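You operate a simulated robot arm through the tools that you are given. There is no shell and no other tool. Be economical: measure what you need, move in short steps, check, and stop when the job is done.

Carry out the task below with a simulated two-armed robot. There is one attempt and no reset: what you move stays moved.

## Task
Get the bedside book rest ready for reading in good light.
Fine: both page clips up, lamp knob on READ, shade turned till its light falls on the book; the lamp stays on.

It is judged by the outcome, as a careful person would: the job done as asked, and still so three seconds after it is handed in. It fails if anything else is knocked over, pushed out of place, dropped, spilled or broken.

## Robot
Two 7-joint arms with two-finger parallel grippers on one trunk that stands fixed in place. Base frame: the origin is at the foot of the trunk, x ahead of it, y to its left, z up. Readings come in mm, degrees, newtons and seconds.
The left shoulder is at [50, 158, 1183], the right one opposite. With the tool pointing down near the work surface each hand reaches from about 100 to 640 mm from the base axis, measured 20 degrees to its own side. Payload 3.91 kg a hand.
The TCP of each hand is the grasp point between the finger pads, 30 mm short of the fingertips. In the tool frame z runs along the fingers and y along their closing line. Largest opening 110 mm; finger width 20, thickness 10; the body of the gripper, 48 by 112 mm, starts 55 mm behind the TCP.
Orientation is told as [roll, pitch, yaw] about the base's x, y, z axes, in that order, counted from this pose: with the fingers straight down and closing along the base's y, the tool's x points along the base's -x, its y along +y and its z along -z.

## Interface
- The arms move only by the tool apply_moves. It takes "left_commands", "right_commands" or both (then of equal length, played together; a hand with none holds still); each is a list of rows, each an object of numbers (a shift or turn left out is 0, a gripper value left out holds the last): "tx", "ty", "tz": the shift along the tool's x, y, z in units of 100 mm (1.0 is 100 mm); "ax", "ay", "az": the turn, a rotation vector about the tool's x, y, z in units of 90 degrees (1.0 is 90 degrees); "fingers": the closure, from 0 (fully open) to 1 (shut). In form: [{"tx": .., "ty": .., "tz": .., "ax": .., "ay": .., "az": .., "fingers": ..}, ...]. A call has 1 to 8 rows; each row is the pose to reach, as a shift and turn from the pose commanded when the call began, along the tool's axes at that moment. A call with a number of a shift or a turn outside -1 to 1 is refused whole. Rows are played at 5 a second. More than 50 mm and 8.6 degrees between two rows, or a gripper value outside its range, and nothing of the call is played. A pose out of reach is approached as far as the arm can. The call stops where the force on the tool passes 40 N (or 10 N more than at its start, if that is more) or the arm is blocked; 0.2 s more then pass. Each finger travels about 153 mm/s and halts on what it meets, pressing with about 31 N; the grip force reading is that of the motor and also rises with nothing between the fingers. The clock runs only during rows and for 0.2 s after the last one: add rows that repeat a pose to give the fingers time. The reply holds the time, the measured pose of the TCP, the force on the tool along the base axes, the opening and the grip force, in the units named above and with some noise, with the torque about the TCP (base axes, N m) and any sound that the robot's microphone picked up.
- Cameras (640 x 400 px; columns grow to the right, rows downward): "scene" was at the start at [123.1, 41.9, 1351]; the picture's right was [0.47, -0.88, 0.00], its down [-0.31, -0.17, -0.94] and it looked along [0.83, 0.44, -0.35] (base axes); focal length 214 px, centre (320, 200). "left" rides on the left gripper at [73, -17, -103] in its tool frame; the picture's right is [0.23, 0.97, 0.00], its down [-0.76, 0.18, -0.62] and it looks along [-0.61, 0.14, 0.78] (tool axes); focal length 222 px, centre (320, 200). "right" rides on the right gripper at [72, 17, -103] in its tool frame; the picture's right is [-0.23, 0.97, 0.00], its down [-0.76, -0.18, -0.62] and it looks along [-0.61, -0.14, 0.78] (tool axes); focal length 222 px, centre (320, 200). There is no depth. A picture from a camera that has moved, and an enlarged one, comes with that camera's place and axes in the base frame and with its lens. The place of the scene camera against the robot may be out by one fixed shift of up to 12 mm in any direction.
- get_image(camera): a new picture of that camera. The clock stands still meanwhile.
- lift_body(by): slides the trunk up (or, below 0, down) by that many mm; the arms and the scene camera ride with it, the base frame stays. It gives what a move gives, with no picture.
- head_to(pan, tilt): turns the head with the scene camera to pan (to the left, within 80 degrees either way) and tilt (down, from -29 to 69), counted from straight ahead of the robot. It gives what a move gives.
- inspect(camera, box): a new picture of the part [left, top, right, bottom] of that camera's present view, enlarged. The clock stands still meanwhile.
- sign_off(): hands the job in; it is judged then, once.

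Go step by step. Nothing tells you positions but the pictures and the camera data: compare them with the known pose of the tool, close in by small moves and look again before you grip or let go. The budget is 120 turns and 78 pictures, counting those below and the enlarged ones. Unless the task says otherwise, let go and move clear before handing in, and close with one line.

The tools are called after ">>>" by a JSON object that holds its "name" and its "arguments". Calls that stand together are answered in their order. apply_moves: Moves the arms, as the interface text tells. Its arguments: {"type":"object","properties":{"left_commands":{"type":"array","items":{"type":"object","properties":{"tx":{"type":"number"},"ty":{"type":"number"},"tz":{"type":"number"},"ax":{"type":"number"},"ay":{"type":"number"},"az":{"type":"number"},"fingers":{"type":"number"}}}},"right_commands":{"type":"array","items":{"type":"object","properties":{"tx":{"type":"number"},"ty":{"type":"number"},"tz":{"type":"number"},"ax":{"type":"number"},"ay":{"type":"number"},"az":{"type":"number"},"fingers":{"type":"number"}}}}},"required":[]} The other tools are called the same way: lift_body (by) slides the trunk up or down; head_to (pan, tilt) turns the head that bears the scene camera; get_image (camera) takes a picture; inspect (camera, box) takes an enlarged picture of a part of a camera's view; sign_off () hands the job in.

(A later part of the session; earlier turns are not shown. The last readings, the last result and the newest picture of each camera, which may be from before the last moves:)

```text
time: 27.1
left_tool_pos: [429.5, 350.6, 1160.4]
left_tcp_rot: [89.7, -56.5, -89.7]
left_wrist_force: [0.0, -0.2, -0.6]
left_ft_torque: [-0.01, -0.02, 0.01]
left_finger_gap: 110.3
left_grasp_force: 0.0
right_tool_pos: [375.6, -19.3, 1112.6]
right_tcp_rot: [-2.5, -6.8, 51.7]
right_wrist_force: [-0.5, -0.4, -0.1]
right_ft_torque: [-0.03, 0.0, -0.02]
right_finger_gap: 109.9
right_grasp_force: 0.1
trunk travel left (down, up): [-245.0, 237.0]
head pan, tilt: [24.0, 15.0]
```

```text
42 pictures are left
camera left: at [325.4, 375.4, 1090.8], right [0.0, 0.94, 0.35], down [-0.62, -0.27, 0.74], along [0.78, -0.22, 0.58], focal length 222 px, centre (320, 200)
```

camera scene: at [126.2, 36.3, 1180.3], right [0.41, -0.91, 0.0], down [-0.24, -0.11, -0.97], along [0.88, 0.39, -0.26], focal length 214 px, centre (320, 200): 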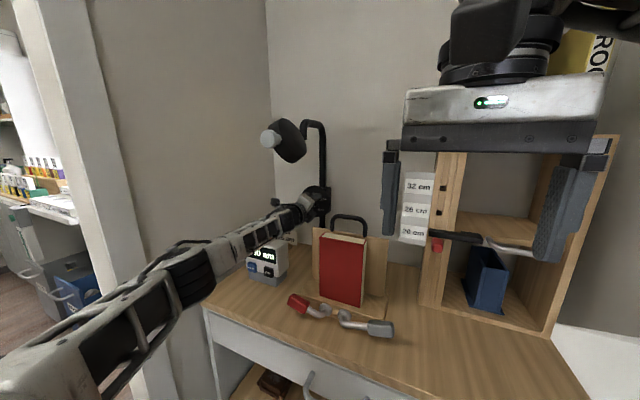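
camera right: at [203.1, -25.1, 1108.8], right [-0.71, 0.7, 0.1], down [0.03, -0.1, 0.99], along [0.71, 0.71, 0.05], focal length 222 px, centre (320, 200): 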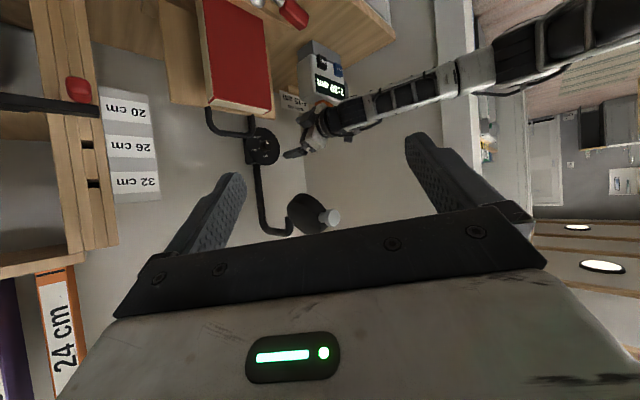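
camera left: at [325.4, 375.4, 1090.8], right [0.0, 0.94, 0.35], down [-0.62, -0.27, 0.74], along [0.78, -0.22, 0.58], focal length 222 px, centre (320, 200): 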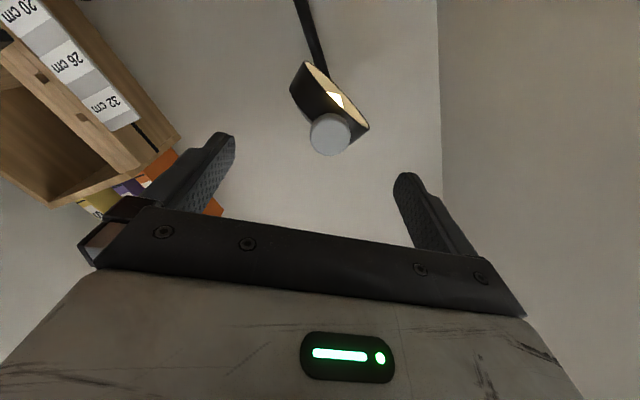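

The knob front comes out near (548, 352, 1179). I'm moving in line with it and closer.

>>> {"name": "apply_moves", "arguments": {"left_commands": [{"tx": -0.147, "ty": 0.12, "tz": 0.3}, {"tx": -0.147, "ty": 0.12, "tz": 0.6}]}}

>>> {"name": "get_image", "arguments": {"camera": "left"}}

```text
time: 27.7
left_tool_pos: [487.1, 351.5, 1179.6]
left_tcp_rot: [89.8, -56.7, -89.9]
left_wrist_force: [-0.5, 0.6, 0.4]
left_ft_torque: [-0.01, 0.01, -0.02]
left_finger_gap: 109.9
left_grasp_force: 0.0
right_tool_pos: [376.3, -19.6, 1113.0]
right_tcp_rot: [-2.3, -6.9, 51.7]
right_wrist_force: [-0.5, 0.3, 1.0]
right_ft_torque: [0.0, 0.03, 0.02]
right_finger_gap: 109.8
right_grasp_force: 0.1
trunk travel left (down, up): [-245.0, 237.0]
head pan, tilt: [24.0, 15.0]
```

```text
41 pictures are left
camera left: at [384.2, 376.2, 1110.3], right [0.0, 0.94, 0.34], down [-0.62, -0.27, 0.74], along [0.78, -0.21, 0.58], focal length 222 px, centre (320, 200)
```

left: 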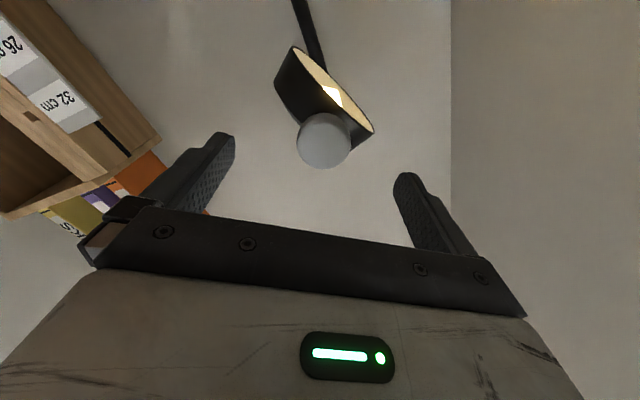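

It's well aligned. I'll advance 58 mm and check before closing.

>>> {"name": "apply_moves", "arguments": {"left_commands": [{"tz": 0.3, "ty": 0.02}, {"tz": 0.56, "ty": 0.02}]}}

>>> {"name": "get_image", "arguments": {"camera": "left"}}

```text
time: 28.3
left_tool_pos: [546.0, 351.9, 1180.1]
left_tcp_rot: [89.6, -56.7, -89.7]
left_wrist_force: [0.1, 0.2, -0.2]
left_ft_torque: [-0.01, -0.02, -0.02]
left_finger_gap: 110.1
left_grasp_force: 0.1
right_tool_pos: [376.5, -18.9, 1111.5]
right_tcp_rot: [-2.3, -6.8, 51.7]
right_wrist_force: [-0.5, 0.2, -0.4]
right_ft_torque: [-0.01, 0.0, 0.01]
right_finger_gap: 110.0
right_grasp_force: 0.0
trunk travel left (down, up): [-245.0, 237.0]
head pan, tilt: [24.0, 15.0]
```

```text
40 pictures are left
camera left: at [440.5, 377.3, 1110.3], right [0.0, 0.94, 0.34], down [-0.62, -0.27, 0.74], along [0.78, -0.21, 0.58], focal length 222 px, centre (320, 200)
```

left: 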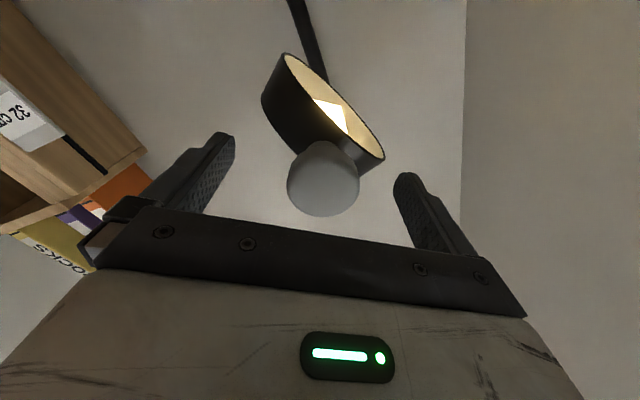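

The knob front is at about x=555, so the tips overlap it by about 20 mm. Closing now.

>>> {"name": "apply_moves", "arguments": {"left_commands": [{"ty": 0.01, "tz": 0.03, "fingers": 0.4}, {"ty": 0.01, "tz": 0.03, "fingers": 0.75}, {"ty": 0.01, "tz": 0.03, "fingers": 0.75}]}}

>>> {"name": "apply_moves", "arguments": {"left_commands": [{"az": -0.08}, {"az": -0.16}, {"az": -0.24}, {"az": -0.32}]}}

>>> {"name": "get_image", "arguments": {"camera": "left"}}

```text
time: 29.1
left_tool_pos: [547.8, 352.7, 1180.6]
left_tcp_rot: [89.8, -56.7, -89.7]
left_wrist_force: [2.4, 0.3, 0.1]
left_ft_torque: [-0.02, -0.11, 0.3]
left_finger_gap: 41.8
left_grasp_force: 44.6
right_tool_pos: [375.5, -18.4, 1112.2]
right_tcp_rot: [-2.3, -6.8, 51.6]
right_wrist_force: [-0.9, -0.2, -0.7]
right_ft_torque: [0.03, 0.03, 0.0]
right_finger_gap: 110.3
right_grasp_force: 0.1
trunk travel left (down, up): [-245.0, 237.0]
head pan, tilt: [24.0, 15.0]
```

```text
time: 30.1
left_tool_pos: [547.5, 353.9, 1180.4]
left_tcp_rot: [89.7, -85.8, -89.4]
left_wrist_force: [4.2, 8.6, 8.3]
left_ft_torque: [0.04, 0.61, -0.28]
left_finger_gap: 41.7
left_grasp_force: 45.1
right_tool_pos: [377.4, -19.4, 1112.6]
right_tcp_rot: [-2.3, -6.8, 51.6]
right_wrist_force: [-1.3, 0.1, 0.9]
right_ft_torque: [0.0, 0.02, -0.01]
right_finger_gap: 110.0
right_grasp_force: 0.1
trunk travel left (down, up): [-245.0, 237.0]
head pan, tilt: [24.0, 15.0]
```

```text
39 pictures are left
camera left: at [444.2, 341.8, 1106.9], right [0.0, 0.99, -0.15], down [-0.62, 0.12, 0.77], along [0.78, 0.1, 0.62], focal length 222 px, centre (320, 200)
```

left: 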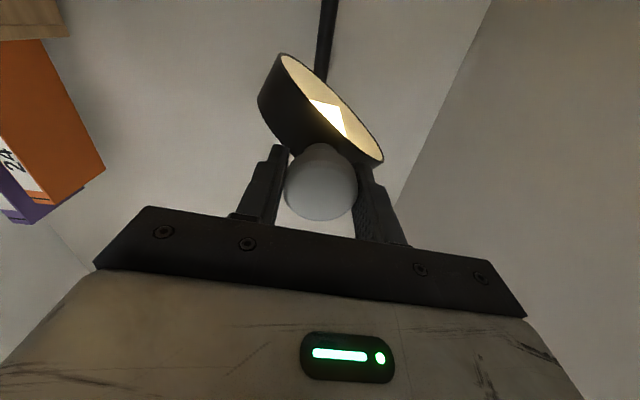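

The shade turns freely with the knob. I'll continue about 45° more and look.

>>> {"name": "apply_moves", "arguments": {"left_commands": [{"az": -0.08}, {"az": -0.16}, {"az": -0.24}, {"az": -0.32}, {"az": -0.4}, {"az": -0.48}]}}

>>> {"name": "get_image", "arguments": {"camera": "scene"}}

>>> {"name": "inspect", "arguments": {"camera": "scene", "box": [230, 100, 390, 200]}}

```text
time: 31.5
left_tool_pos: [548.9, 354.2, 1177.5]
left_tcp_rot: [-89.5, -51.2, 89.5]
left_wrist_force: [-7.0, 4.6, -1.9]
left_ft_torque: [0.57, 0.11, -0.59]
left_finger_gap: 40.7
left_grasp_force: 45.1
right_tool_pos: [374.8, -18.8, 1111.8]
right_tcp_rot: [-2.4, -6.9, 51.6]
right_wrist_force: [-0.5, 0.3, 1.3]
right_ft_torque: [-0.01, 0.04, -0.01]
right_finger_gap: 109.7
right_grasp_force: 0.0
trunk travel left (down, up): [-245.0, 237.0]
head pan, tilt: [24.0, 15.0]
```

```text
38 pictures are left
camera scene: at [125.4, 36.9, 1180.3], right [0.41, -0.91, 0.0], down [-0.24, -0.11, -0.97], along [0.88, 0.39, -0.26], focal length 214 px, centre (320, 200)
```

scene: 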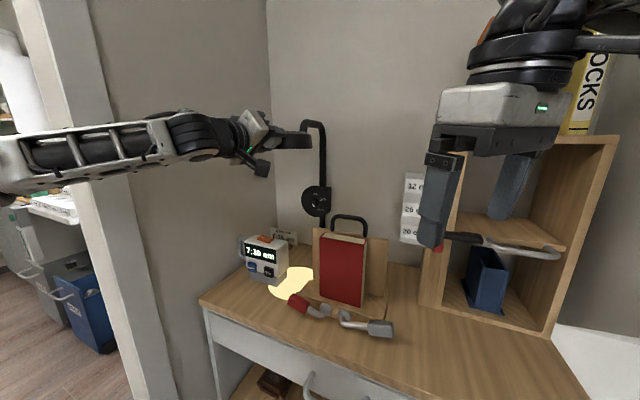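

```text
4.00 times, centred on (310, 150) of scene
camera zoom: at [125.4, 36.9, 1180.3], right [0.41, -0.91, 0.0], down [-0.24, -0.11, -0.97], along [0.88, 0.39, -0.26], focal length 858 px, centre (360, 400)
```

zoom: 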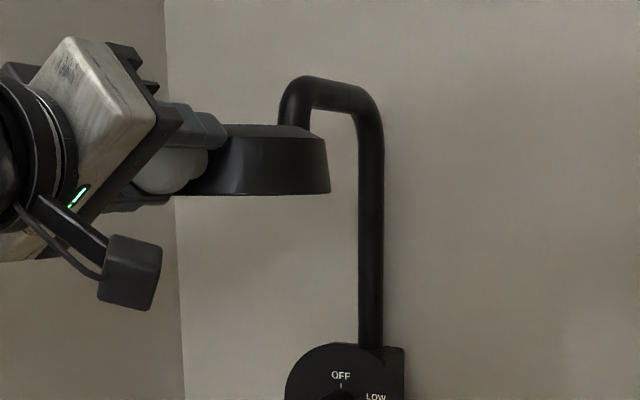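

The lamp now points straight down and its spot shows on the table at about (623, 360). I need about 26° more to bring it onto the book.

>>> {"name": "apply_moves", "arguments": {"left_commands": [{"az": -0.07}, {"az": -0.14}, {"az": -0.21}, {"az": -0.28}]}}

>>> {"name": "inspect", "arguments": {"camera": "scene", "box": [220, 200, 420, 350]}}

```text
time: 32.5
left_tool_pos: [548.7, 354.2, 1180.1]
left_tcp_rot: [-89.7, -26.0, 90.0]
left_wrist_force: [-2.9, 2.1, -2.1]
left_ft_torque: [0.36, -0.18, -0.17]
left_finger_gap: 40.9
left_grasp_force: 44.8
right_tool_pos: [376.3, -19.3, 1112.9]
right_tcp_rot: [-2.3, -6.8, 51.8]
right_wrist_force: [0.3, -0.5, -0.8]
right_ft_torque: [0.0, -0.02, 0.0]
right_finger_gap: 109.7
right_grasp_force: 0.1
trunk travel left (down, up): [-245.0, 237.0]
head pan, tilt: [24.0, 15.0]
```

```text
2.67 times, centred on (320, 275) of scene
camera zoom: at [126.2, 36.8, 1180.3], right [0.41, -0.91, 0.0], down [-0.24, -0.11, -0.97], along [0.88, 0.39, -0.26], focal length 572 px, centre (320, 0)
```

zoom: 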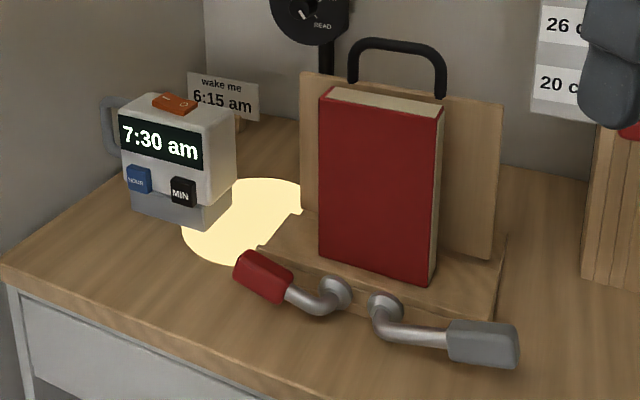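

The spot hasn't moved. I'll check the shade.

>>> {"name": "inspect", "arguments": {"camera": "scene", "box": [230, 100, 390, 200]}}

>>> {"name": "get_image", "arguments": {"camera": "left"}}

```text
4.00 times, centred on (310, 150) of scene
camera zoom: at [126.2, 36.8, 1180.3], right [0.41, -0.91, 0.0], down [-0.24, -0.11, -0.97], along [0.88, 0.39, -0.26], focal length 858 px, centre (360, 400)
```

zoom: 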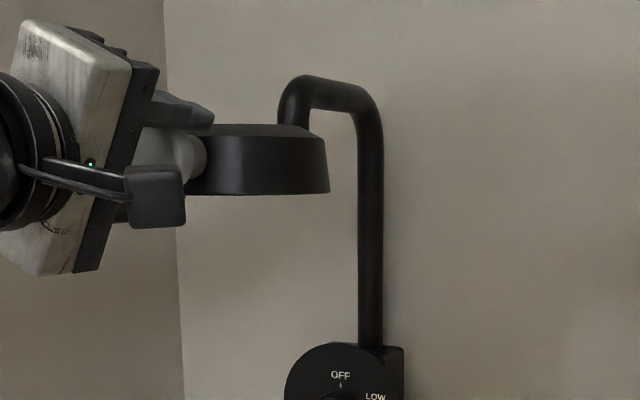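

```text
34 pictures are left
camera left: at [445.2, 279.7, 1162.7], right [0.0, 0.22, -0.98], down [-0.62, 0.76, 0.17], along [0.78, 0.61, 0.14], focal length 222 px, centre (320, 200)
```

left: 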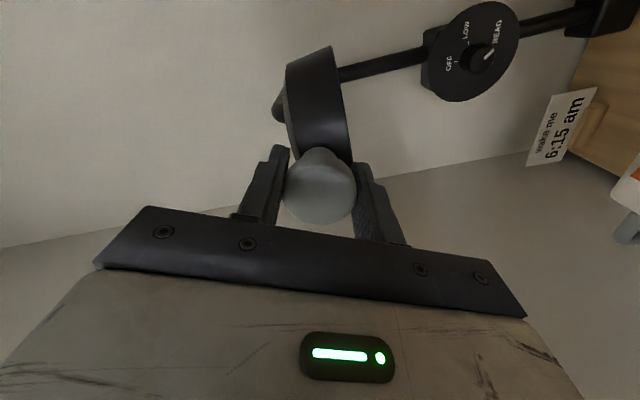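

The shade stopped at level and the fingers slipped on the knob. It may be a stop, or just a weak grip. I'll release, roll back, grip deeper and try again in stages while watching the torque.

>>> {"name": "apply_moves", "arguments": {"left_commands": [{"fingers": 0.4}, {"fingers": 0.4, "az": 0.08}, {"az": 0.17}, {"az": 0.26}, {"az": 0.35}, {"az": 0.44}, {"az": 0.53}, {"az": 0.62}]}}

>>> {"name": "apply_moves", "arguments": {"left_commands": [{"tz": 0.05, "az": 0.09}, {"tz": 0.07, "az": 0.18}, {"tz": 0.07, "az": 0.2, "fingers": 0.8}, {"tz": 0.07, "az": 0.2, "fingers": 0.8}]}}

>>> {"name": "apply_moves", "arguments": {"left_commands": [{"az": -0.06}, {"az": -0.12}]}}

>>> {"name": "apply_moves", "arguments": {"left_commands": [{"az": -0.06}, {"az": -0.12}]}}

>>> {"name": "get_image", "arguments": {"camera": "scene"}}

```text
time: 34.3
left_tool_pos: [548.1, 353.4, 1180.3]
left_tcp_rot: [-89.2, -82.1, 89.3]
left_wrist_force: [-0.3, -0.7, -0.6]
left_ft_torque: [0.02, 0.02, 0.02]
left_finger_gap: 66.2
left_grasp_force: 0.1
right_tool_pos: [375.6, -19.2, 1111.9]
right_tcp_rot: [-2.3, -6.8, 51.7]
right_wrist_force: [-0.1, 0.0, -0.2]
right_ft_torque: [0.01, 0.0, 0.01]
right_finger_gap: 110.2
right_grasp_force: 0.1
trunk travel left (down, up): [-245.0, 237.0]
head pan, tilt: [24.0, 15.0]
```

```text
time: 35.3
left_tool_pos: [554.8, 354.7, 1179.8]
left_tcp_rot: [90.2, -80.1, -90.1]
left_wrist_force: [-9.7, 7.1, 0.4]
left_ft_torque: [0.01, 0.23, -1.08]
left_finger_gap: 41.4
left_grasp_force: 45.1
right_tool_pos: [375.0, -17.4, 1112.9]
right_tcp_rot: [-2.4, -6.8, 51.7]
right_wrist_force: [0.6, -0.4, -1.5]
right_ft_torque: [-0.03, 0.04, -0.04]
right_finger_gap: 109.9
right_grasp_force: 0.1
trunk travel left (down, up): [-245.0, 237.0]
head pan, tilt: [24.0, 15.0]
```

```text
time: 35.9
left_tool_pos: [555.0, 355.1, 1179.1]
left_tcp_rot: [-85.3, -89.0, 85.4]
left_wrist_force: [-1.1, 3.5, 2.6]
left_ft_torque: [0.59, -0.31, -0.16]
left_finger_gap: 41.9
left_grasp_force: 44.6
right_tool_pos: [376.1, -19.0, 1112.6]
right_tcp_rot: [-2.3, -6.8, 51.7]
right_wrist_force: [-0.6, 0.1, 1.0]
right_ft_torque: [0.02, -0.02, 0.01]
right_finger_gap: 110.0
right_grasp_force: 0.1
trunk travel left (down, up): [-245.0, 237.0]
head pan, tilt: [24.0, 15.0]
```

```text
time: 36.5
left_tool_pos: [553.5, 355.1, 1180.2]
left_tcp_rot: [-89.6, -78.0, 89.7]
left_wrist_force: [-14.4, 5.2, -0.8]
left_ft_torque: [0.6, 0.06, 0.58]
left_finger_gap: 41.0
left_grasp_force: 44.9
right_tool_pos: [374.2, -16.5, 1112.4]
right_tcp_rot: [-2.4, -6.8, 51.7]
right_wrist_force: [0.1, -0.2, 0.0]
right_ft_torque: [-0.03, 0.01, 0.03]
right_finger_gap: 109.8
right_grasp_force: 0.2
trunk travel left (down, up): [-245.0, 237.0]
head pan, tilt: [24.0, 15.0]
```

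```text
33 pictures are left
camera scene: at [124.5, 36.9, 1180.5], right [0.41, -0.91, 0.0], down [-0.23, -0.11, -0.97], along [0.88, 0.39, -0.26], focal length 214 px, centre (320, 200)
```

scene: 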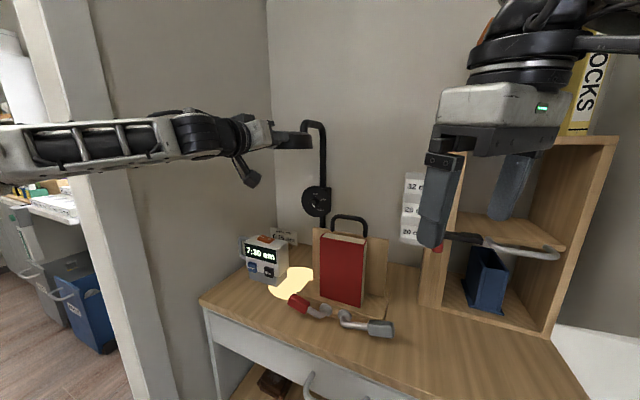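

Torque rose to 0.6 N·m at once, so it is held here. I'll test the other direction to tell a stop from stiffness.

>>> {"name": "apply_moves", "arguments": {"left_commands": [{"az": 0.08}, {"az": 0.16}]}}

>>> {"name": "apply_moves", "arguments": {"left_commands": [{"az": 0.08}, {"az": 0.16}]}}

>>> {"name": "get_image", "arguments": {"camera": "scene"}}

>>> {"name": "get_image", "arguments": {"camera": "left"}}

```text
time: 37.1
left_tool_pos: [554.2, 355.1, 1179.8]
left_tcp_rot: [87.2, -87.3, -87.2]
left_wrist_force: [-16.0, 5.1, -2.7]
left_ft_torque: [-0.02, 1.34, 0.27]
left_finger_gap: 40.8
left_grasp_force: 44.9
right_tool_pos: [373.6, -18.6, 1112.7]
right_tcp_rot: [-2.4, -6.9, 51.7]
right_wrist_force: [1.7, 0.0, 0.3]
right_ft_torque: [-0.01, 0.02, 0.01]
right_finger_gap: 110.0
right_grasp_force: 0.0
trunk travel left (down, up): [-245.0, 237.0]
head pan, tilt: [24.0, 15.0]
```

```text
time: 37.7
left_tool_pos: [554.8, 355.3, 1180.4]
left_tcp_rot: [89.6, -72.9, -89.5]
left_wrist_force: [-16.4, 5.0, -9.5]
left_ft_torque: [0.0, -0.72, 0.58]
left_finger_gap: 41.1
left_grasp_force: 45.3
right_tool_pos: [374.0, -18.4, 1113.2]
right_tcp_rot: [-2.4, -6.8, 51.6]
right_wrist_force: [0.9, -0.3, -0.3]
right_ft_torque: [0.0, 0.03, -0.04]
right_finger_gap: 110.0
right_grasp_force: 0.1
trunk travel left (down, up): [-245.0, 237.0]
head pan, tilt: [24.0, 15.0]
```

```text
32 pictures are left
camera scene: at [124.7, 37.3, 1180.4], right [0.41, -0.91, 0.0], down [-0.23, -0.11, -0.97], along [0.88, 0.39, -0.26], focal length 214 px, centre (320, 200)
```

scene: 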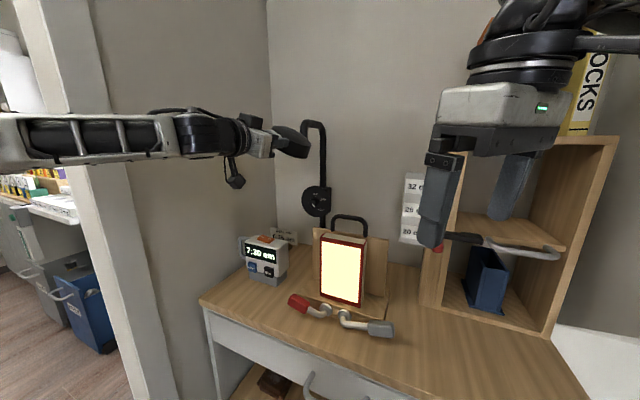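

```text
31 pictures are left
camera left: at [449.8, 358.7, 1105.8], right [0.0, 1.0, 0.07], down [-0.62, -0.06, 0.78], along [0.78, -0.04, 0.62], focal length 222 px, centre (320, 200)
```

left: 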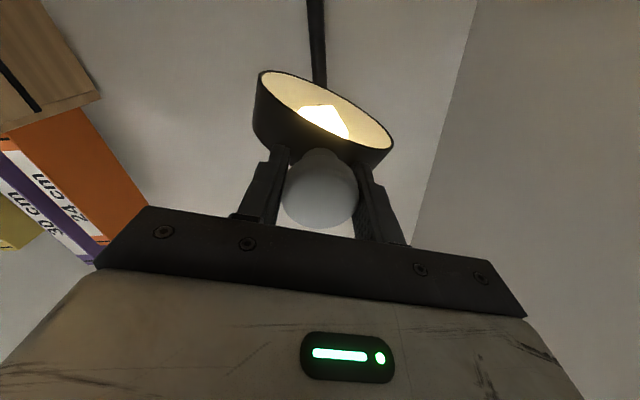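

The book is now lit at about 25° tilt, so the stop at level was simply too far. I'll release here and back off.

>>> {"name": "apply_moves", "arguments": {"left_commands": [{"fingers": 0.3}, {"fingers": 0.1}, {"fingers": 0.0}, {"tz": -0.4}, {"tz": -0.8}, {"tz": -1.0}]}}

>>> {"name": "get_image", "arguments": {"camera": "scene"}}

```text
time: 39.1
left_tool_pos: [455.3, 354.0, 1178.9]
left_tcp_rot: [89.7, -73.0, -89.6]
left_wrist_force: [-0.5, 0.3, 0.1]
left_ft_torque: [-0.02, -0.01, 0.01]
left_finger_gap: 110.1
left_grasp_force: 0.0
right_tool_pos: [376.7, -19.2, 1112.4]
right_tcp_rot: [-2.3, -6.8, 51.8]
right_wrist_force: [0.5, -0.6, 1.0]
right_ft_torque: [-0.01, -0.04, 0.01]
right_finger_gap: 110.1
right_grasp_force: 0.0
trunk travel left (down, up): [-245.0, 237.0]
head pan, tilt: [24.0, 15.0]
```

```text
30 pictures are left
camera scene: at [126.2, 36.4, 1180.4], right [0.41, -0.91, 0.0], down [-0.24, -0.11, -0.97], along [0.88, 0.39, -0.26], focal length 214 px, centre (320, 200)
```

scene: 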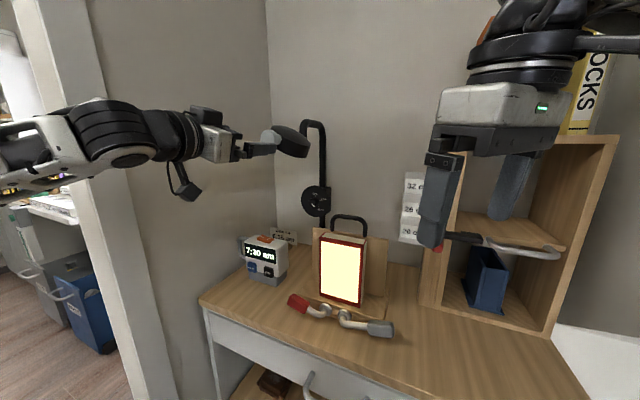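

The light holds on the book. Next come the clips: I'll bring the left hand back to fingers-down, above and in front of the red clip, and look.

>>> {"name": "apply_moves", "arguments": {"left_commands": [{"az": -0.09, "ty": -0.1}, {"az": -0.19, "ty": -0.2}]}}

>>> {"name": "apply_moves", "arguments": {"left_commands": [{"ay": 0.09}, {"ay": 0.18, "ty": -0.1}, {"ay": 0.27, "ty": -0.2}, {"ay": 0.36, "ty": -0.3, "tx": 0.2}, {"ay": 0.45, "ty": -0.4, "tx": 0.4}, {"ay": 0.54, "ty": -0.5, "tx": 0.6}, {"ay": 0.63, "ty": -0.6, "tx": 0.8}, {"ay": 0.72, "ty": -0.6, "tx": 1.0}]}}

>>> {"name": "apply_moves", "arguments": {"left_commands": [{"ay": 0.09, "tz": 0.2}, {"ay": 0.18, "tz": 0.4}, {"ay": 0.28, "tz": 0.8}]}}

>>> {"name": "get_image", "arguments": {"camera": "left"}}

```text
refused: row 2 steps farther than a row can; nothing moved
```

```text
time: 40.9
left_tool_pos: [454.8, 326.5, 1066.4]
left_tcp_rot: [18.7, -23.8, -7.8]
left_wrist_force: [0.2, 0.3, 0.3]
left_ft_torque: [-0.01, -0.01, -0.02]
left_finger_gap: 110.2
left_grasp_force: 0.0
right_tool_pos: [376.1, -19.0, 1111.3]
right_tcp_rot: [-2.2, -6.9, 51.6]
right_wrist_force: [-0.8, 0.5, -0.2]
right_ft_torque: [0.0, -0.01, 0.01]
right_finger_gap: 110.0
right_grasp_force: 0.0
trunk travel left (down, up): [-245.0, 237.0]
head pan, tilt: [24.0, 15.0]
```

```text
refused: row 3 steps farther than a row can; nothing moved
```

```text
29 pictures are left
camera left: at [346.0, 289.7, 1121.9], right [-0.21, 0.96, 0.19], down [0.43, -0.09, 0.9], along [0.88, 0.27, -0.39], focal length 222 px, centre (320, 200)
```

left: 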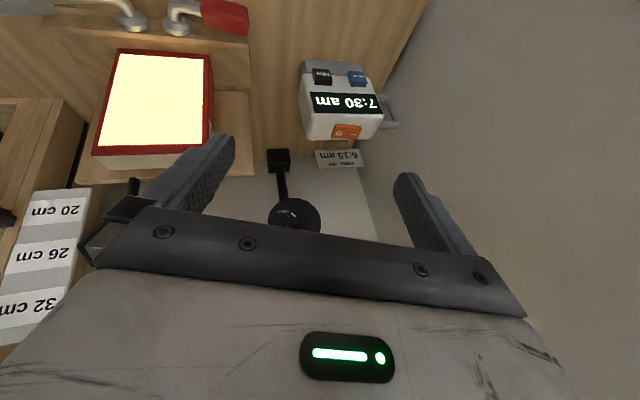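

I'll level the hand in small steps, then lower it.

>>> {"name": "apply_moves", "arguments": {"left_commands": [{"ax": 0.05, "ay": 0.065, "az": -0.022}, {"ax": 0.1, "ay": 0.13, "az": -0.044}, {"ax": 0.15, "ay": 0.195, "az": -0.066}, {"ax": 0.208, "ay": 0.264, "az": -0.087}]}}

```text
time: 41.9
left_tool_pos: [455.4, 326.4, 1067.0]
left_tcp_rot: [-2.9, -1.4, 3.3]
left_wrist_force: [-0.1, -0.1, -0.4]
left_ft_torque: [0.0, 0.01, 0.02]
left_finger_gap: 109.9
left_grasp_force: 0.1
right_tool_pos: [375.4, -19.7, 1111.2]
right_tcp_rot: [-2.2, -6.8, 51.8]
right_wrist_force: [0.3, -0.5, -0.4]
right_ft_torque: [-0.01, -0.03, 0.0]
right_finger_gap: 109.9
right_grasp_force: 0.1
trunk travel left (down, up): [-245.0, 237.0]
head pan, tilt: [24.0, 15.0]
```

>>> {"name": "apply_moves", "arguments": {"left_commands": [{"ax": -0.032, "ay": 0.016, "az": 0.037, "tx": 0.1, "ty": -0.2, "tz": 0.4}, {"ax": -0.032, "ay": 0.016, "az": 0.037, "tx": 0.25, "ty": -0.4, "tz": 0.75}, {"ax": -0.032, "ay": 0.016, "az": 0.037, "tx": 0.25, "ty": -0.46, "tz": 1.0}]}}

>>> {"name": "get_image", "arguments": {"camera": "left"}}

>>> {"name": "inspect", "arguments": {"camera": "scene", "box": [270, 270, 410, 350]}}

```text
time: 42.7
left_tool_pos: [438.0, 274.6, 968.9]
left_tcp_rot: [0.1, -0.1, 0.1]
left_wrist_force: [0.3, -0.1, 0.1]
left_ft_torque: [0.02, 0.05, 0.03]
left_finger_gap: 109.7
left_grasp_force: 0.0
right_tool_pos: [375.7, -19.5, 1111.5]
right_tcp_rot: [-2.3, -6.8, 51.7]
right_wrist_force: [-0.7, 0.0, 0.1]
right_ft_torque: [0.0, 0.03, 0.04]
right_finger_gap: 110.0
right_grasp_force: 0.0
trunk travel left (down, up): [-245.0, 237.0]
head pan, tilt: [24.0, 15.0]
```

```text
28 pictures are left
camera left: at [364.8, 256.6, 1071.2], right [-0.23, 0.97, 0.0], down [0.76, 0.18, 0.63], along [0.61, 0.14, -0.78], focal length 222 px, centre (320, 200)
```

left: 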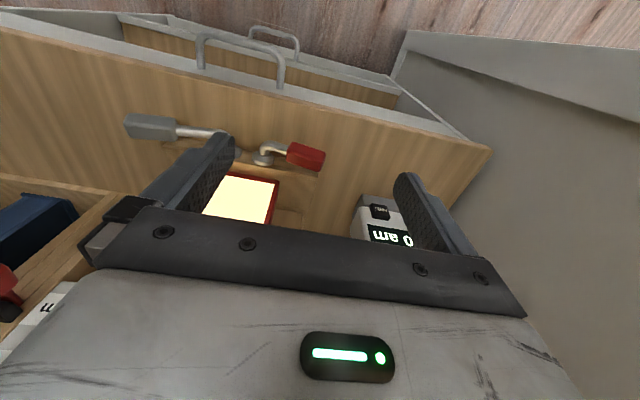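

```text
4.57 times, centred on (340, 310) of scene
camera zoom: at [126.2, 36.4, 1180.4], right [0.41, -0.91, 0.0], down [-0.24, -0.11, -0.97], along [0.88, 0.39, -0.26], focal length 980 px, centre (229, -303)
```

zoom: 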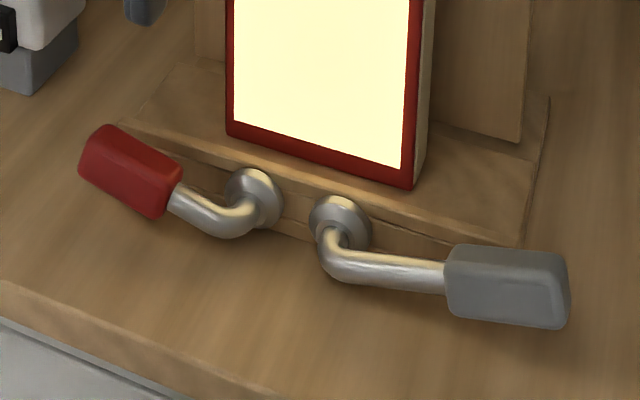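

Geometry so far: red handle about (515, 269, 786) with its pivot at (538, 207, 775); grey handle about (512, 68, 797) with its pivot at (538, 154, 775). Both pivots turn about x. I'll grip each handle from the front with one finger above and one below, and roll it up. First I'll level the left hand forward.

>>> {"name": "apply_moves", "arguments": {"left_commands": [{"ay": -0.09, "tz": 0.1}, {"ay": -0.18, "tz": 0.2}, {"ay": -0.27, "tz": 0.3}, {"ay": -0.36, "tz": 0.4}, {"ay": -0.45, "tz": 0.5}, {"ay": -0.54, "tz": 0.6}, {"ay": -0.63, "tz": 0.7, "tx": -0.05}, {"ay": -0.72, "tz": 0.8, "tx": -0.1}]}}

>>> {"name": "apply_moves", "arguments": {"left_commands": [{"ay": -0.09}, {"ay": -0.18}, {"ay": -0.27}, {"ay": -0.28}]}}

>>> {"name": "get_image", "arguments": {"camera": "scene"}}

```text
time: 44.5
left_tool_pos: [446.0, 273.2, 888.5]
left_tcp_rot: [0.0, -64.9, 0.0]
left_wrist_force: [0.4, -0.4, 0.0]
left_ft_torque: [0.0, 0.03, -0.02]
left_finger_gap: 109.6
left_grasp_force: 0.1
right_tool_pos: [375.6, -18.6, 1112.2]
right_tcp_rot: [-2.3, -6.8, 51.8]
right_wrist_force: [-0.5, -0.2, 0.3]
right_ft_torque: [0.01, 0.0, 0.0]
right_finger_gap: 110.1
right_grasp_force: 0.0
trunk travel left (down, up): [-245.0, 237.0]
head pan, tilt: [24.0, 15.0]
```

```text
time: 45.5
left_tool_pos: [446.2, 274.2, 888.1]
left_tcp_rot: [153.5, -89.7, -153.4]
left_wrist_force: [-0.4, 0.0, -1.0]
left_ft_torque: [0.02, 0.01, 0.0]
left_finger_gap: 110.0
left_grasp_force: 0.0
right_tool_pos: [375.2, -18.9, 1112.5]
right_tcp_rot: [-2.3, -6.8, 51.7]
right_wrist_force: [0.5, 0.4, 0.0]
right_ft_torque: [0.0, 0.01, 0.04]
right_finger_gap: 110.4
right_grasp_force: 0.1
trunk travel left (down, up): [-245.0, 237.0]
head pan, tilt: [24.0, 15.0]
```

```text
26 pictures are left
camera scene: at [126.3, 36.3, 1180.4], right [0.41, -0.91, 0.0], down [-0.24, -0.11, -0.97], along [0.88, 0.39, -0.26], focal length 214 px, centre (320, 200)
```

scene: 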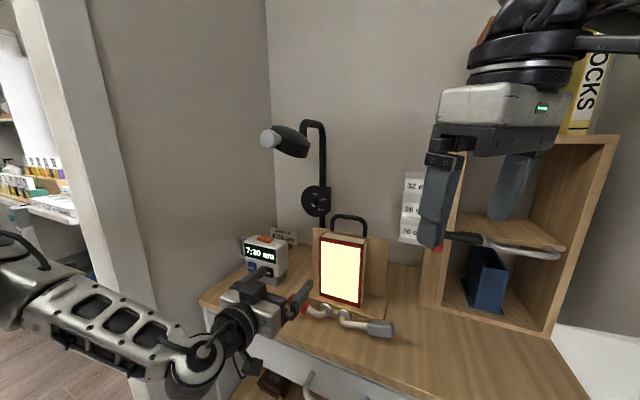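

Clear. Next I'll roll the hand −80° so the fingers close vertically, and narrow the opening to about 42 mm.

>>> {"name": "apply_moves", "arguments": {"left_commands": [{"az": -0.09, "fingers": 0.6}, {"az": -0.18}, {"az": -0.27}, {"az": -0.36}, {"az": -0.45}, {"az": -0.54}, {"az": -0.63}, {"az": -0.72}]}}

>>> {"name": "apply_moves", "arguments": {"left_commands": [{"az": -0.09, "tx": -0.04, "ty": 0.35, "fingers": 0.62}, {"az": -0.17, "tx": -0.04, "ty": 0.6, "fingers": 0.62}]}}

>>> {"name": "get_image", "arguments": {"camera": "left"}}

```text
time: 47.3
left_tool_pos: [431.4, 286.6, 919.0]
left_tcp_rot: [-89.9, -25.4, 90.1]
left_wrist_force: [-0.3, 0.8, -0.2]
left_ft_torque: [0.0, 0.02, -0.02]
left_finger_gap: 44.1
left_grasp_force: 0.0
left hand out of reach, approached as far as the arm can: row 7, 8
right_tool_pos: [376.2, -19.0, 1112.3]
right_tcp_rot: [-2.4, -6.9, 51.7]
right_wrist_force: [-0.2, -0.8, -0.6]
right_ft_torque: [0.03, -0.02, 0.03]
right_finger_gap: 110.0
right_grasp_force: 0.0
trunk travel left (down, up): [-245.0, 237.0]
head pan, tilt: [24.0, 15.0]
```

```text
time: 47.9
left_tool_pos: [433.4, 313.1, 865.0]
left_tcp_rot: [-90.1, -10.2, 90.0]
left_wrist_force: [0.4, 0.7, -0.2]
left_ft_torque: [0.02, -0.04, 0.02]
left_finger_gap: 41.8
left_grasp_force: 0.1
left hand out of reach, approached as far as the arm can: row 1
right_tool_pos: [377.5, -18.9, 1112.8]
right_tcp_rot: [-2.3, -6.8, 51.6]
right_wrist_force: [0.1, -0.5, 0.2]
right_ft_torque: [0.0, 0.02, 0.03]
right_finger_gap: 109.8
right_grasp_force: 0.0
trunk travel left (down, up): [-245.0, 237.0]
head pan, tilt: [24.0, 15.0]
```

```text
25 pictures are left
camera left: at [328.7, 237.9, 868.2], right [0.0, -0.05, -1.0], down [-0.62, 0.78, -0.04], along [0.78, 0.62, -0.03], focal length 222 px, centre (320, 200)
```

left: 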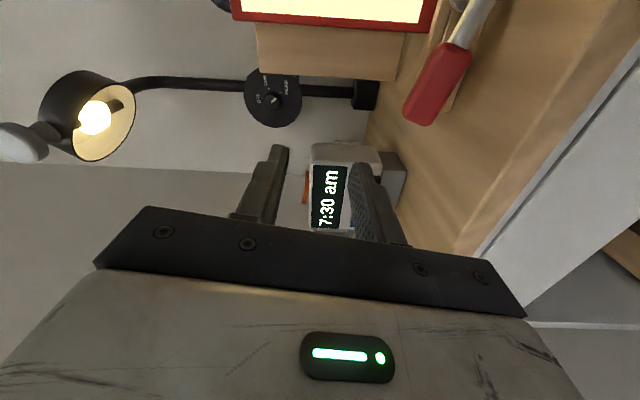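

Using the left camera alone, the red handle centre is (522, 271, 773). I need a better table height before going low, so I'll zoom in here.

>>> {"name": "inspect", "arguments": {"camera": "left", "box": [380, 0, 640, 160]}}

```text
2.46 times, centred on (510, 80) of left
camera zoom: at [328.7, 237.9, 868.2], right [0.0, -0.05, -1.0], down [-0.62, 0.78, -0.04], along [0.78, 0.62, -0.03], focal length 547 px, centre (-148, 495)
```

zoom: 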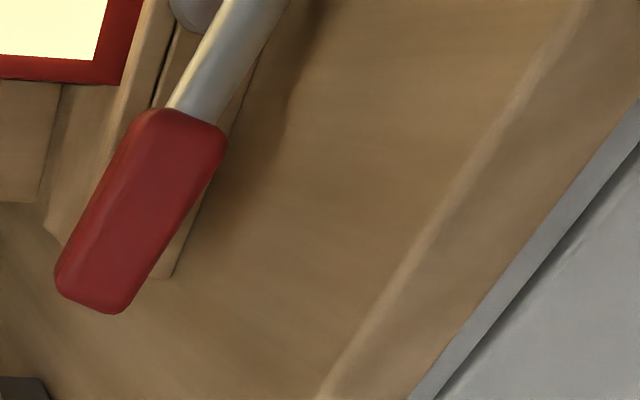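

The table top is at z≈740 and its front edge at x≈458. The handle runs from y=245 to 300, centred at z≈775. I'll drop to handle height in front of it.

>>> {"name": "apply_moves", "arguments": {"left_commands": [{"tx": 0.28, "ty": 0.38}, {"tx": 0.5, "ty": 0.7}, {"tx": 0.555, "ty": 0.77}, {"tx": 0.555, "ty": 0.77}]}}

>>> {"name": "get_image", "arguments": {"camera": "left"}}

```text
time: 48.9
left_tool_pos: [434.6, 274.2, 782.6]
left_tcp_rot: [-90.1, -10.0, 90.0]
left_wrist_force: [0.7, 0.0, 0.7]
left_ft_torque: [0.03, 0.0, 0.01]
left_finger_gap: 42.2
left_grasp_force: 0.1
right_tool_pos: [376.0, -19.4, 1113.3]
right_tcp_rot: [-2.3, -6.8, 51.7]
right_wrist_force: [-0.4, -0.1, 0.2]
right_ft_torque: [-0.01, 0.04, 0.01]
right_finger_gap: 110.4
right_grasp_force: 0.0
trunk travel left (down, up): [-245.0, 237.0]
head pan, tilt: [24.0, 15.0]
```

```text
23 pictures are left
camera left: at [330.2, 197.8, 785.3], right [0.0, -0.05, -1.0], down [-0.62, 0.78, -0.04], along [0.78, 0.62, -0.03], focal length 222 px, centre (320, 200)
```

left: 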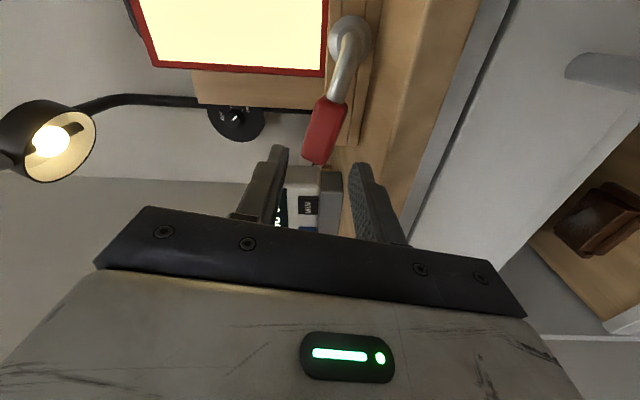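

The handle is aligned, about 4 mm below the tool axis. I'll drop 4 mm and advance in two steps.

>>> {"name": "apply_moves", "arguments": {"left_commands": [{"ty": 0.04}, {"ty": 0.04, "tz": 0.3}]}}

>>> {"name": "get_image", "arguments": {"camera": "left"}}

```text
time: 49.5
left_tool_pos: [465.1, 275.4, 779.1]
left_tcp_rot: [-90.2, -10.0, 90.0]
left_wrist_force: [0.0, -0.1, 0.2]
left_ft_torque: [0.01, 0.02, -0.02]
left_finger_gap: 41.7
left_grasp_force: 0.0
right_tool_pos: [375.1, -17.9, 1112.2]
right_tcp_rot: [-2.2, -6.8, 51.8]
right_wrist_force: [0.1, 0.2, -0.1]
right_ft_torque: [0.0, -0.02, 0.0]
right_finger_gap: 110.0
right_grasp_force: 0.1
trunk travel left (down, up): [-245.0, 237.0]
head pan, tilt: [24.0, 15.0]
```

```text
22 pictures are left
camera left: at [361.1, 199.3, 781.3], right [0.0, -0.05, -1.0], down [-0.62, 0.78, -0.04], along [0.78, 0.62, -0.03], focal length 222 px, centre (320, 200)
```

left: 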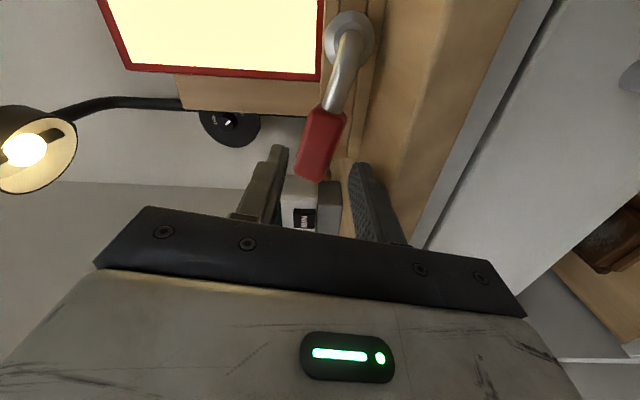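

It's centred. I'll advance 35 mm and close.

>>> {"name": "apply_moves", "arguments": {"left_commands": [{"tz": 0.18}, {"tz": 0.35}, {"tz": 0.35, "fingers": 0.85}, {"tz": 0.35, "fingers": 0.85}]}}

>>> {"name": "get_image", "arguments": {"camera": "left"}}

```text
time: 50.5
left_tool_pos: [498.8, 277.2, 777.6]
left_tcp_rot: [-90.6, -10.2, 90.2]
left_wrist_force: [-2.7, -1.5, 12.0]
left_ft_torque: [0.82, -0.18, -0.27]
left_finger_gap: 26.9
left_grasp_force: 45.2
right_tool_pos: [374.4, -19.7, 1112.9]
right_tcp_rot: [-2.3, -6.9, 51.7]
right_wrist_force: [-1.2, -0.5, -0.1]
right_ft_torque: [-0.09, 0.0, -0.01]
right_finger_gap: 110.0
right_grasp_force: 0.0
trunk travel left (down, up): [-245.0, 237.0]
head pan, tilt: [24.0, 15.0]
```

```text
21 pictures are left
camera left: at [394.4, 200.8, 781.4], right [0.01, -0.05, -1.0], down [-0.62, 0.78, -0.05], along [0.78, 0.62, -0.02], focal length 222 px, centre (320, 200)
```

left: 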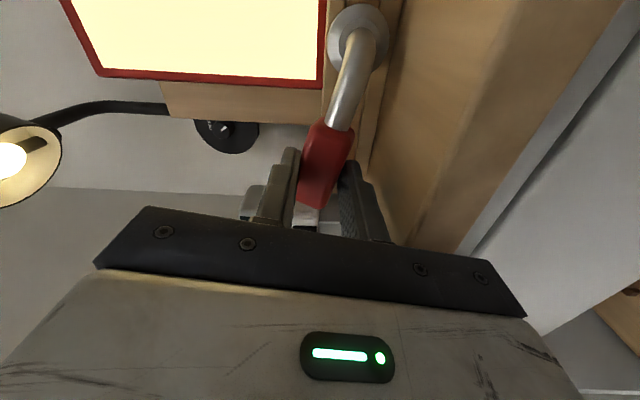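

The red handle is gripped (27 mm). Its pivot is about (y 206, z 763), so the radius is about 72 mm. I'll swing it up along the arc, the first 32° now.

>>> {"name": "apply_moves", "arguments": {"left_commands": [{"tx": 0.01, "ty": -0.1, "az": 0.089}, {"tx": 0.034, "ty": -0.199, "az": 0.178}, {"tx": 0.071, "ty": -0.293, "az": 0.267}, {"tx": 0.12, "ty": -0.381, "az": 0.356}]}}

>>> {"name": "get_image", "arguments": {"camera": "left"}}

```text
time: 51.5
left_tool_pos: [498.9, 259.7, 809.5]
left_tcp_rot: [-89.7, -42.4, 90.1]
left_wrist_force: [-19.4, 16.9, -7.8]
left_ft_torque: [1.09, 0.12, 0.45]
left_finger_gap: 25.2
left_grasp_force: 44.7
right_tool_pos: [374.1, -17.5, 1112.5]
right_tcp_rot: [-2.5, -6.8, 51.7]
right_wrist_force: [-0.5, 0.1, 0.2]
right_ft_torque: [0.0, 0.01, 0.01]
right_finger_gap: 109.8
right_grasp_force: 0.0
trunk travel left (down, up): [-245.0, 237.0]
head pan, tilt: [24.0, 15.0]
```

```text
20 pictures are left
camera left: at [394.9, 192.7, 772.8], right [-0.01, 0.49, -0.87], down [-0.63, 0.68, 0.39], along [0.78, 0.55, 0.3], focal length 222 px, centre (320, 200)
```

left: 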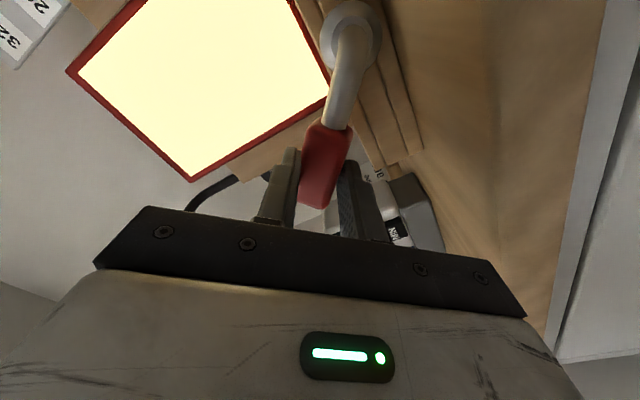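

It's following. I'll continue along the arc with a slightly larger radius and ease back 1.5 mm.

>>> {"name": "apply_moves", "arguments": {"left_commands": [{"tx": -0.006, "ty": -0.095, "tz": -0.015, "az": 0.089}, {"tx": 0.017, "ty": -0.196, "tz": -0.015, "az": 0.178}, {"tx": 0.054, "ty": -0.292, "tz": -0.015, "az": 0.267}, {"tx": 0.103, "ty": -0.383, "tz": -0.015, "az": 0.356}]}}

```text
time: 52.5
left_tool_pos: [499.0, 224.6, 828.5]
left_tcp_rot: [-88.3, -74.2, 88.4]
left_wrist_force: [1.6, 10.5, -19.8]
left_ft_torque: [0.96, -0.43, 0.29]
left_finger_gap: 26.2
left_grasp_force: 45.3
right_tool_pos: [377.4, -17.5, 1110.9]
right_tcp_rot: [-2.3, -6.7, 51.7]
right_wrist_force: [0.0, 0.1, 1.1]
right_ft_torque: [0.03, 0.02, 0.0]
right_finger_gap: 109.7
right_grasp_force: 0.0
trunk travel left (down, up): [-245.0, 237.0]
head pan, tilt: [24.0, 15.0]
```

It's at about 74°. I'll finish to vertical with the radius corrected to 69 mm.

>>> {"name": "apply_moves", "arguments": {"left_commands": [{"tx": 0.059, "ty": -0.096, "az": 0.089}, {"tx": 0.08, "ty": -0.189, "az": 0.178}, {"tx": 0.08, "ty": -0.189, "az": 0.178}]}}

>>> {"name": "get_image", "arguments": {"camera": "left"}}

>>> {"name": "inspect", "arguments": {"camera": "scene", "box": [270, 230, 410, 350]}}

```text
time: 53.2
left_tool_pos: [499.4, 215.5, 829.4]
left_tcp_rot: [7.9, -89.8, -6.6]
left_wrist_force: [3.4, 9.8, -1.1]
left_ft_torque: [-1.15, 0.58, 0.46]
left_finger_gap: 26.8
left_grasp_force: 44.7
right_tool_pos: [376.0, -18.4, 1112.7]
right_tcp_rot: [-2.2, -6.7, 51.8]
right_wrist_force: [0.2, 0.6, 0.2]
right_ft_torque: [0.0, -0.01, -0.02]
right_finger_gap: 110.0
right_grasp_force: 0.0
trunk travel left (down, up): [-245.0, 237.0]
head pan, tilt: [24.0, 15.0]
stopped in row 3 (left hand): the force on the tool passed its limit at 41 N (the readings are from after the stop); the commanded pose is now the measured one
```

```text
19 pictures are left
camera left: at [394.8, 194.1, 757.1], right [-0.02, 0.97, -0.23], down [-0.62, 0.16, 0.76], along [0.78, 0.16, 0.6], focal length 222 px, centre (320, 200)
```

left: 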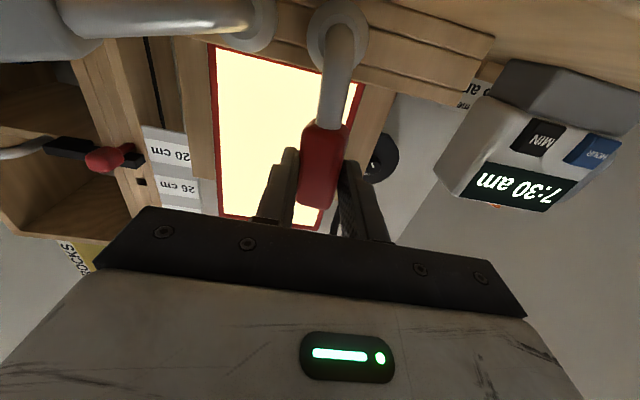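

```text
3.33 times, centred on (340, 290) of scene
camera zoom: at [126.7, 37.1, 1180.4], right [0.41, -0.91, 0.0], down [-0.24, -0.11, -0.97], along [0.88, 0.39, -0.26], focal length 715 px, centre (253, -100)
```

zoom: 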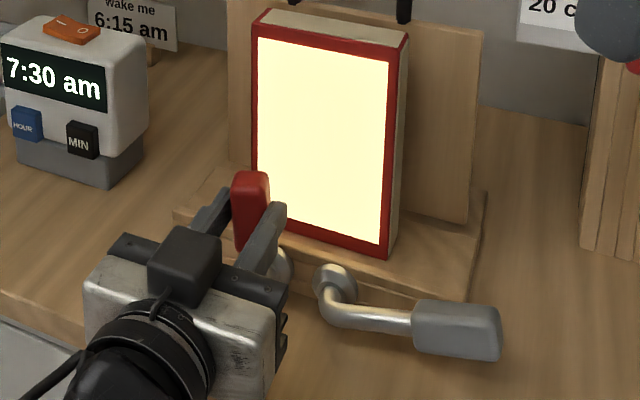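

The red clip is upright against its stop. I'll release, back off, and check that it stays.

>>> {"name": "apply_moves", "arguments": {"left_commands": [{"fingers": 0.6}, {"fingers": 0.45}, {"tz": -0.4}, {"tz": -0.8}, {"tz": -1.0}]}}

>>> {"name": "inspect", "arguments": {"camera": "scene", "box": [270, 230, 410, 350]}}

```text
time: 54.4
left_tool_pos: [398.6, 210.1, 830.4]
left_tcp_rot: [99.0, -89.8, -98.0]
left_wrist_force: [-0.4, -0.6, 0.2]
left_ft_torque: [0.03, -0.04, 0.03]
left_finger_gap: 60.3
left_grasp_force: 0.2
right_tool_pos: [376.1, -19.0, 1112.1]
right_tcp_rot: [-2.3, -6.8, 51.8]
right_wrist_force: [0.2, -0.2, 0.1]
right_ft_torque: [-0.03, -0.03, -0.02]
right_finger_gap: 110.0
right_grasp_force: 0.0
trunk travel left (down, up): [-245.0, 237.0]
head pan, tilt: [24.0, 15.0]
```

```text
3.33 times, centred on (340, 290) of scene
camera zoom: at [126.2, 36.3, 1180.4], right [0.41, -0.91, 0.0], down [-0.24, -0.11, -0.97], along [0.88, 0.39, -0.26], focal length 715 px, centre (253, -100)
```

zoom: 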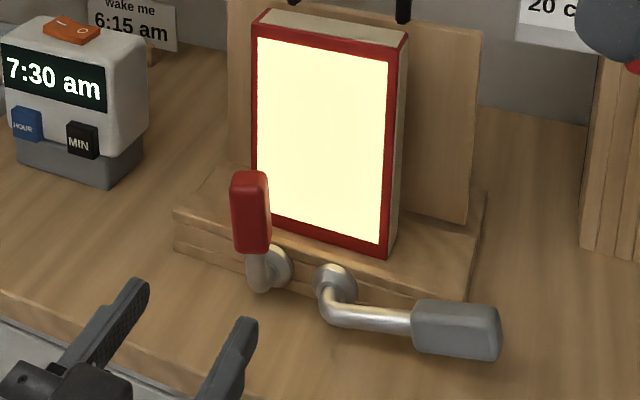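

The red clip stays up. Next is the grey clip with the right hand: I'll move the left hand aside and straighten the right hand.

>>> {"name": "apply_moves", "arguments": {"right_commands": [{"az": 0.082}, {"az": 0.164}, {"az": 0.246}, {"az": 0.328}, {"az": 0.41}, {"az": 0.492}, {"az": 0.574}], "left_commands": [{"ty": 0.2}, {"ty": 0.4}, {"ty": 0.6}, {"ty": 0.8}, {"ty": 1.0}, {"ty": 1.0}, {"ty": 1.0}]}}

```text
time: 56.0
left_tool_pos: [397.6, 307.9, 831.9]
left_tcp_rot: [94.0, -89.8, -93.0]
left_wrist_force: [0.3, -0.5, 0.4]
left_ft_torque: [0.0, 0.04, 0.0]
left_finger_gap: 60.3
left_grasp_force: 0.1
right_tool_pos: [376.7, -18.9, 1112.9]
right_tcp_rot: [4.0, -6.1, -0.5]
right_wrist_force: [-0.3, -0.6, -0.2]
right_ft_torque: [0.01, -0.02, -0.01]
right_finger_gap: 110.3
right_grasp_force: 0.0
trunk travel left (down, up): [-245.0, 237.0]
head pan, tilt: [24.0, 15.0]
```

>>> {"name": "apply_moves", "arguments": {"right_commands": [{"ax": 0.044, "ay": 0.068, "tx": -0.2, "ty": 0.2, "tz": 0.3}, {"ax": 0.044, "ay": 0.068, "tx": -0.4, "ty": 0.4, "tz": 0.6}, {"ax": 0.044, "ay": 0.068, "tx": -0.55, "ty": 0.6, "tz": 0.9}, {"ax": 0.044, "ay": 0.068, "tx": -0.55, "ty": 0.8, "tz": 1.0}]}}

>>> {"name": "apply_moves", "arguments": {"right_commands": [{"ay": -0.09, "tz": 0.12}, {"ay": -0.18, "tz": 0.25}, {"ay": -0.27, "tz": 0.4}, {"ay": -0.36, "tz": 0.55}, {"ay": -0.45, "tz": 0.7}, {"ay": -0.54, "tz": 0.85}, {"ay": -0.63, "tz": 1.0}, {"ay": -0.72, "tz": 1.0}]}}

>>> {"name": "apply_moves", "arguments": {"right_commands": [{"ay": -0.09}, {"ay": -0.18}, {"ay": -0.27}, {"ay": -0.28}]}}

>>> {"name": "get_image", "arguments": {"camera": "scene"}}

```text
time: 57.0
left_tool_pos: [397.6, 308.6, 831.4]
left_tcp_rot: [96.3, -89.8, -95.1]
left_wrist_force: [0.0, -1.0, -1.1]
left_ft_torque: [-0.01, 0.03, -0.01]
left_finger_gap: 60.6
left_grasp_force: 0.1
right_tool_pos: [442.9, 65.6, 1025.9]
right_tcp_rot: [0.0, 0.2, -0.1]
right_wrist_force: [0.6, 0.0, -0.5]
right_ft_torque: [0.0, 0.0, 0.01]
right_finger_gap: 110.1
right_grasp_force: 0.1
trunk travel left (down, up): [-245.0, 237.0]
head pan, tilt: [24.0, 15.0]
```

```text
time: 58.8
left_tool_pos: [398.3, 309.2, 832.2]
left_tcp_rot: [95.4, -89.8, -94.2]
left_wrist_force: [0.8, 0.1, 0.2]
left_ft_torque: [-0.01, 0.03, 0.01]
left_finger_gap: 60.6
left_grasp_force: 0.0
right_tool_pos: [440.5, 67.3, 925.2]
right_tcp_rot: [0.1, -64.9, -0.2]
right_wrist_force: [0.2, 1.0, 0.7]
right_ft_torque: [0.04, -0.01, 0.0]
right_finger_gap: 110.1
right_grasp_force: 0.0
trunk travel left (down, up): [-245.0, 237.0]
head pan, tilt: [24.0, 15.0]
```

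```text
time: 59.8
left_tool_pos: [398.0, 307.6, 831.4]
left_tcp_rot: [97.2, -89.8, -96.3]
left_wrist_force: [-0.1, -0.4, 0.5]
left_ft_torque: [0.01, 0.01, -0.01]
left_finger_gap: 60.5
left_grasp_force: 0.1
right_tool_pos: [441.6, 66.6, 924.6]
right_tcp_rot: [149.4, -89.9, -149.5]
right_wrist_force: [0.0, -0.7, 0.3]
right_ft_torque: [0.03, 0.0, 0.03]
right_finger_gap: 110.1
right_grasp_force: 0.0
trunk travel left (down, up): [-245.0, 237.0]
head pan, tilt: [24.0, 15.0]
```

```text
16 pictures are left
camera scene: at [126.2, 36.4, 1180.4], right [0.41, -0.91, 0.0], down [-0.24, -0.11, -0.97], along [0.88, 0.39, -0.26], focal length 214 px, centre (320, 200)
```

scene: 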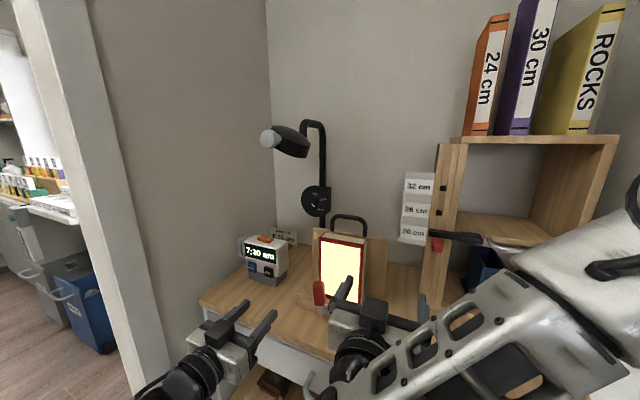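

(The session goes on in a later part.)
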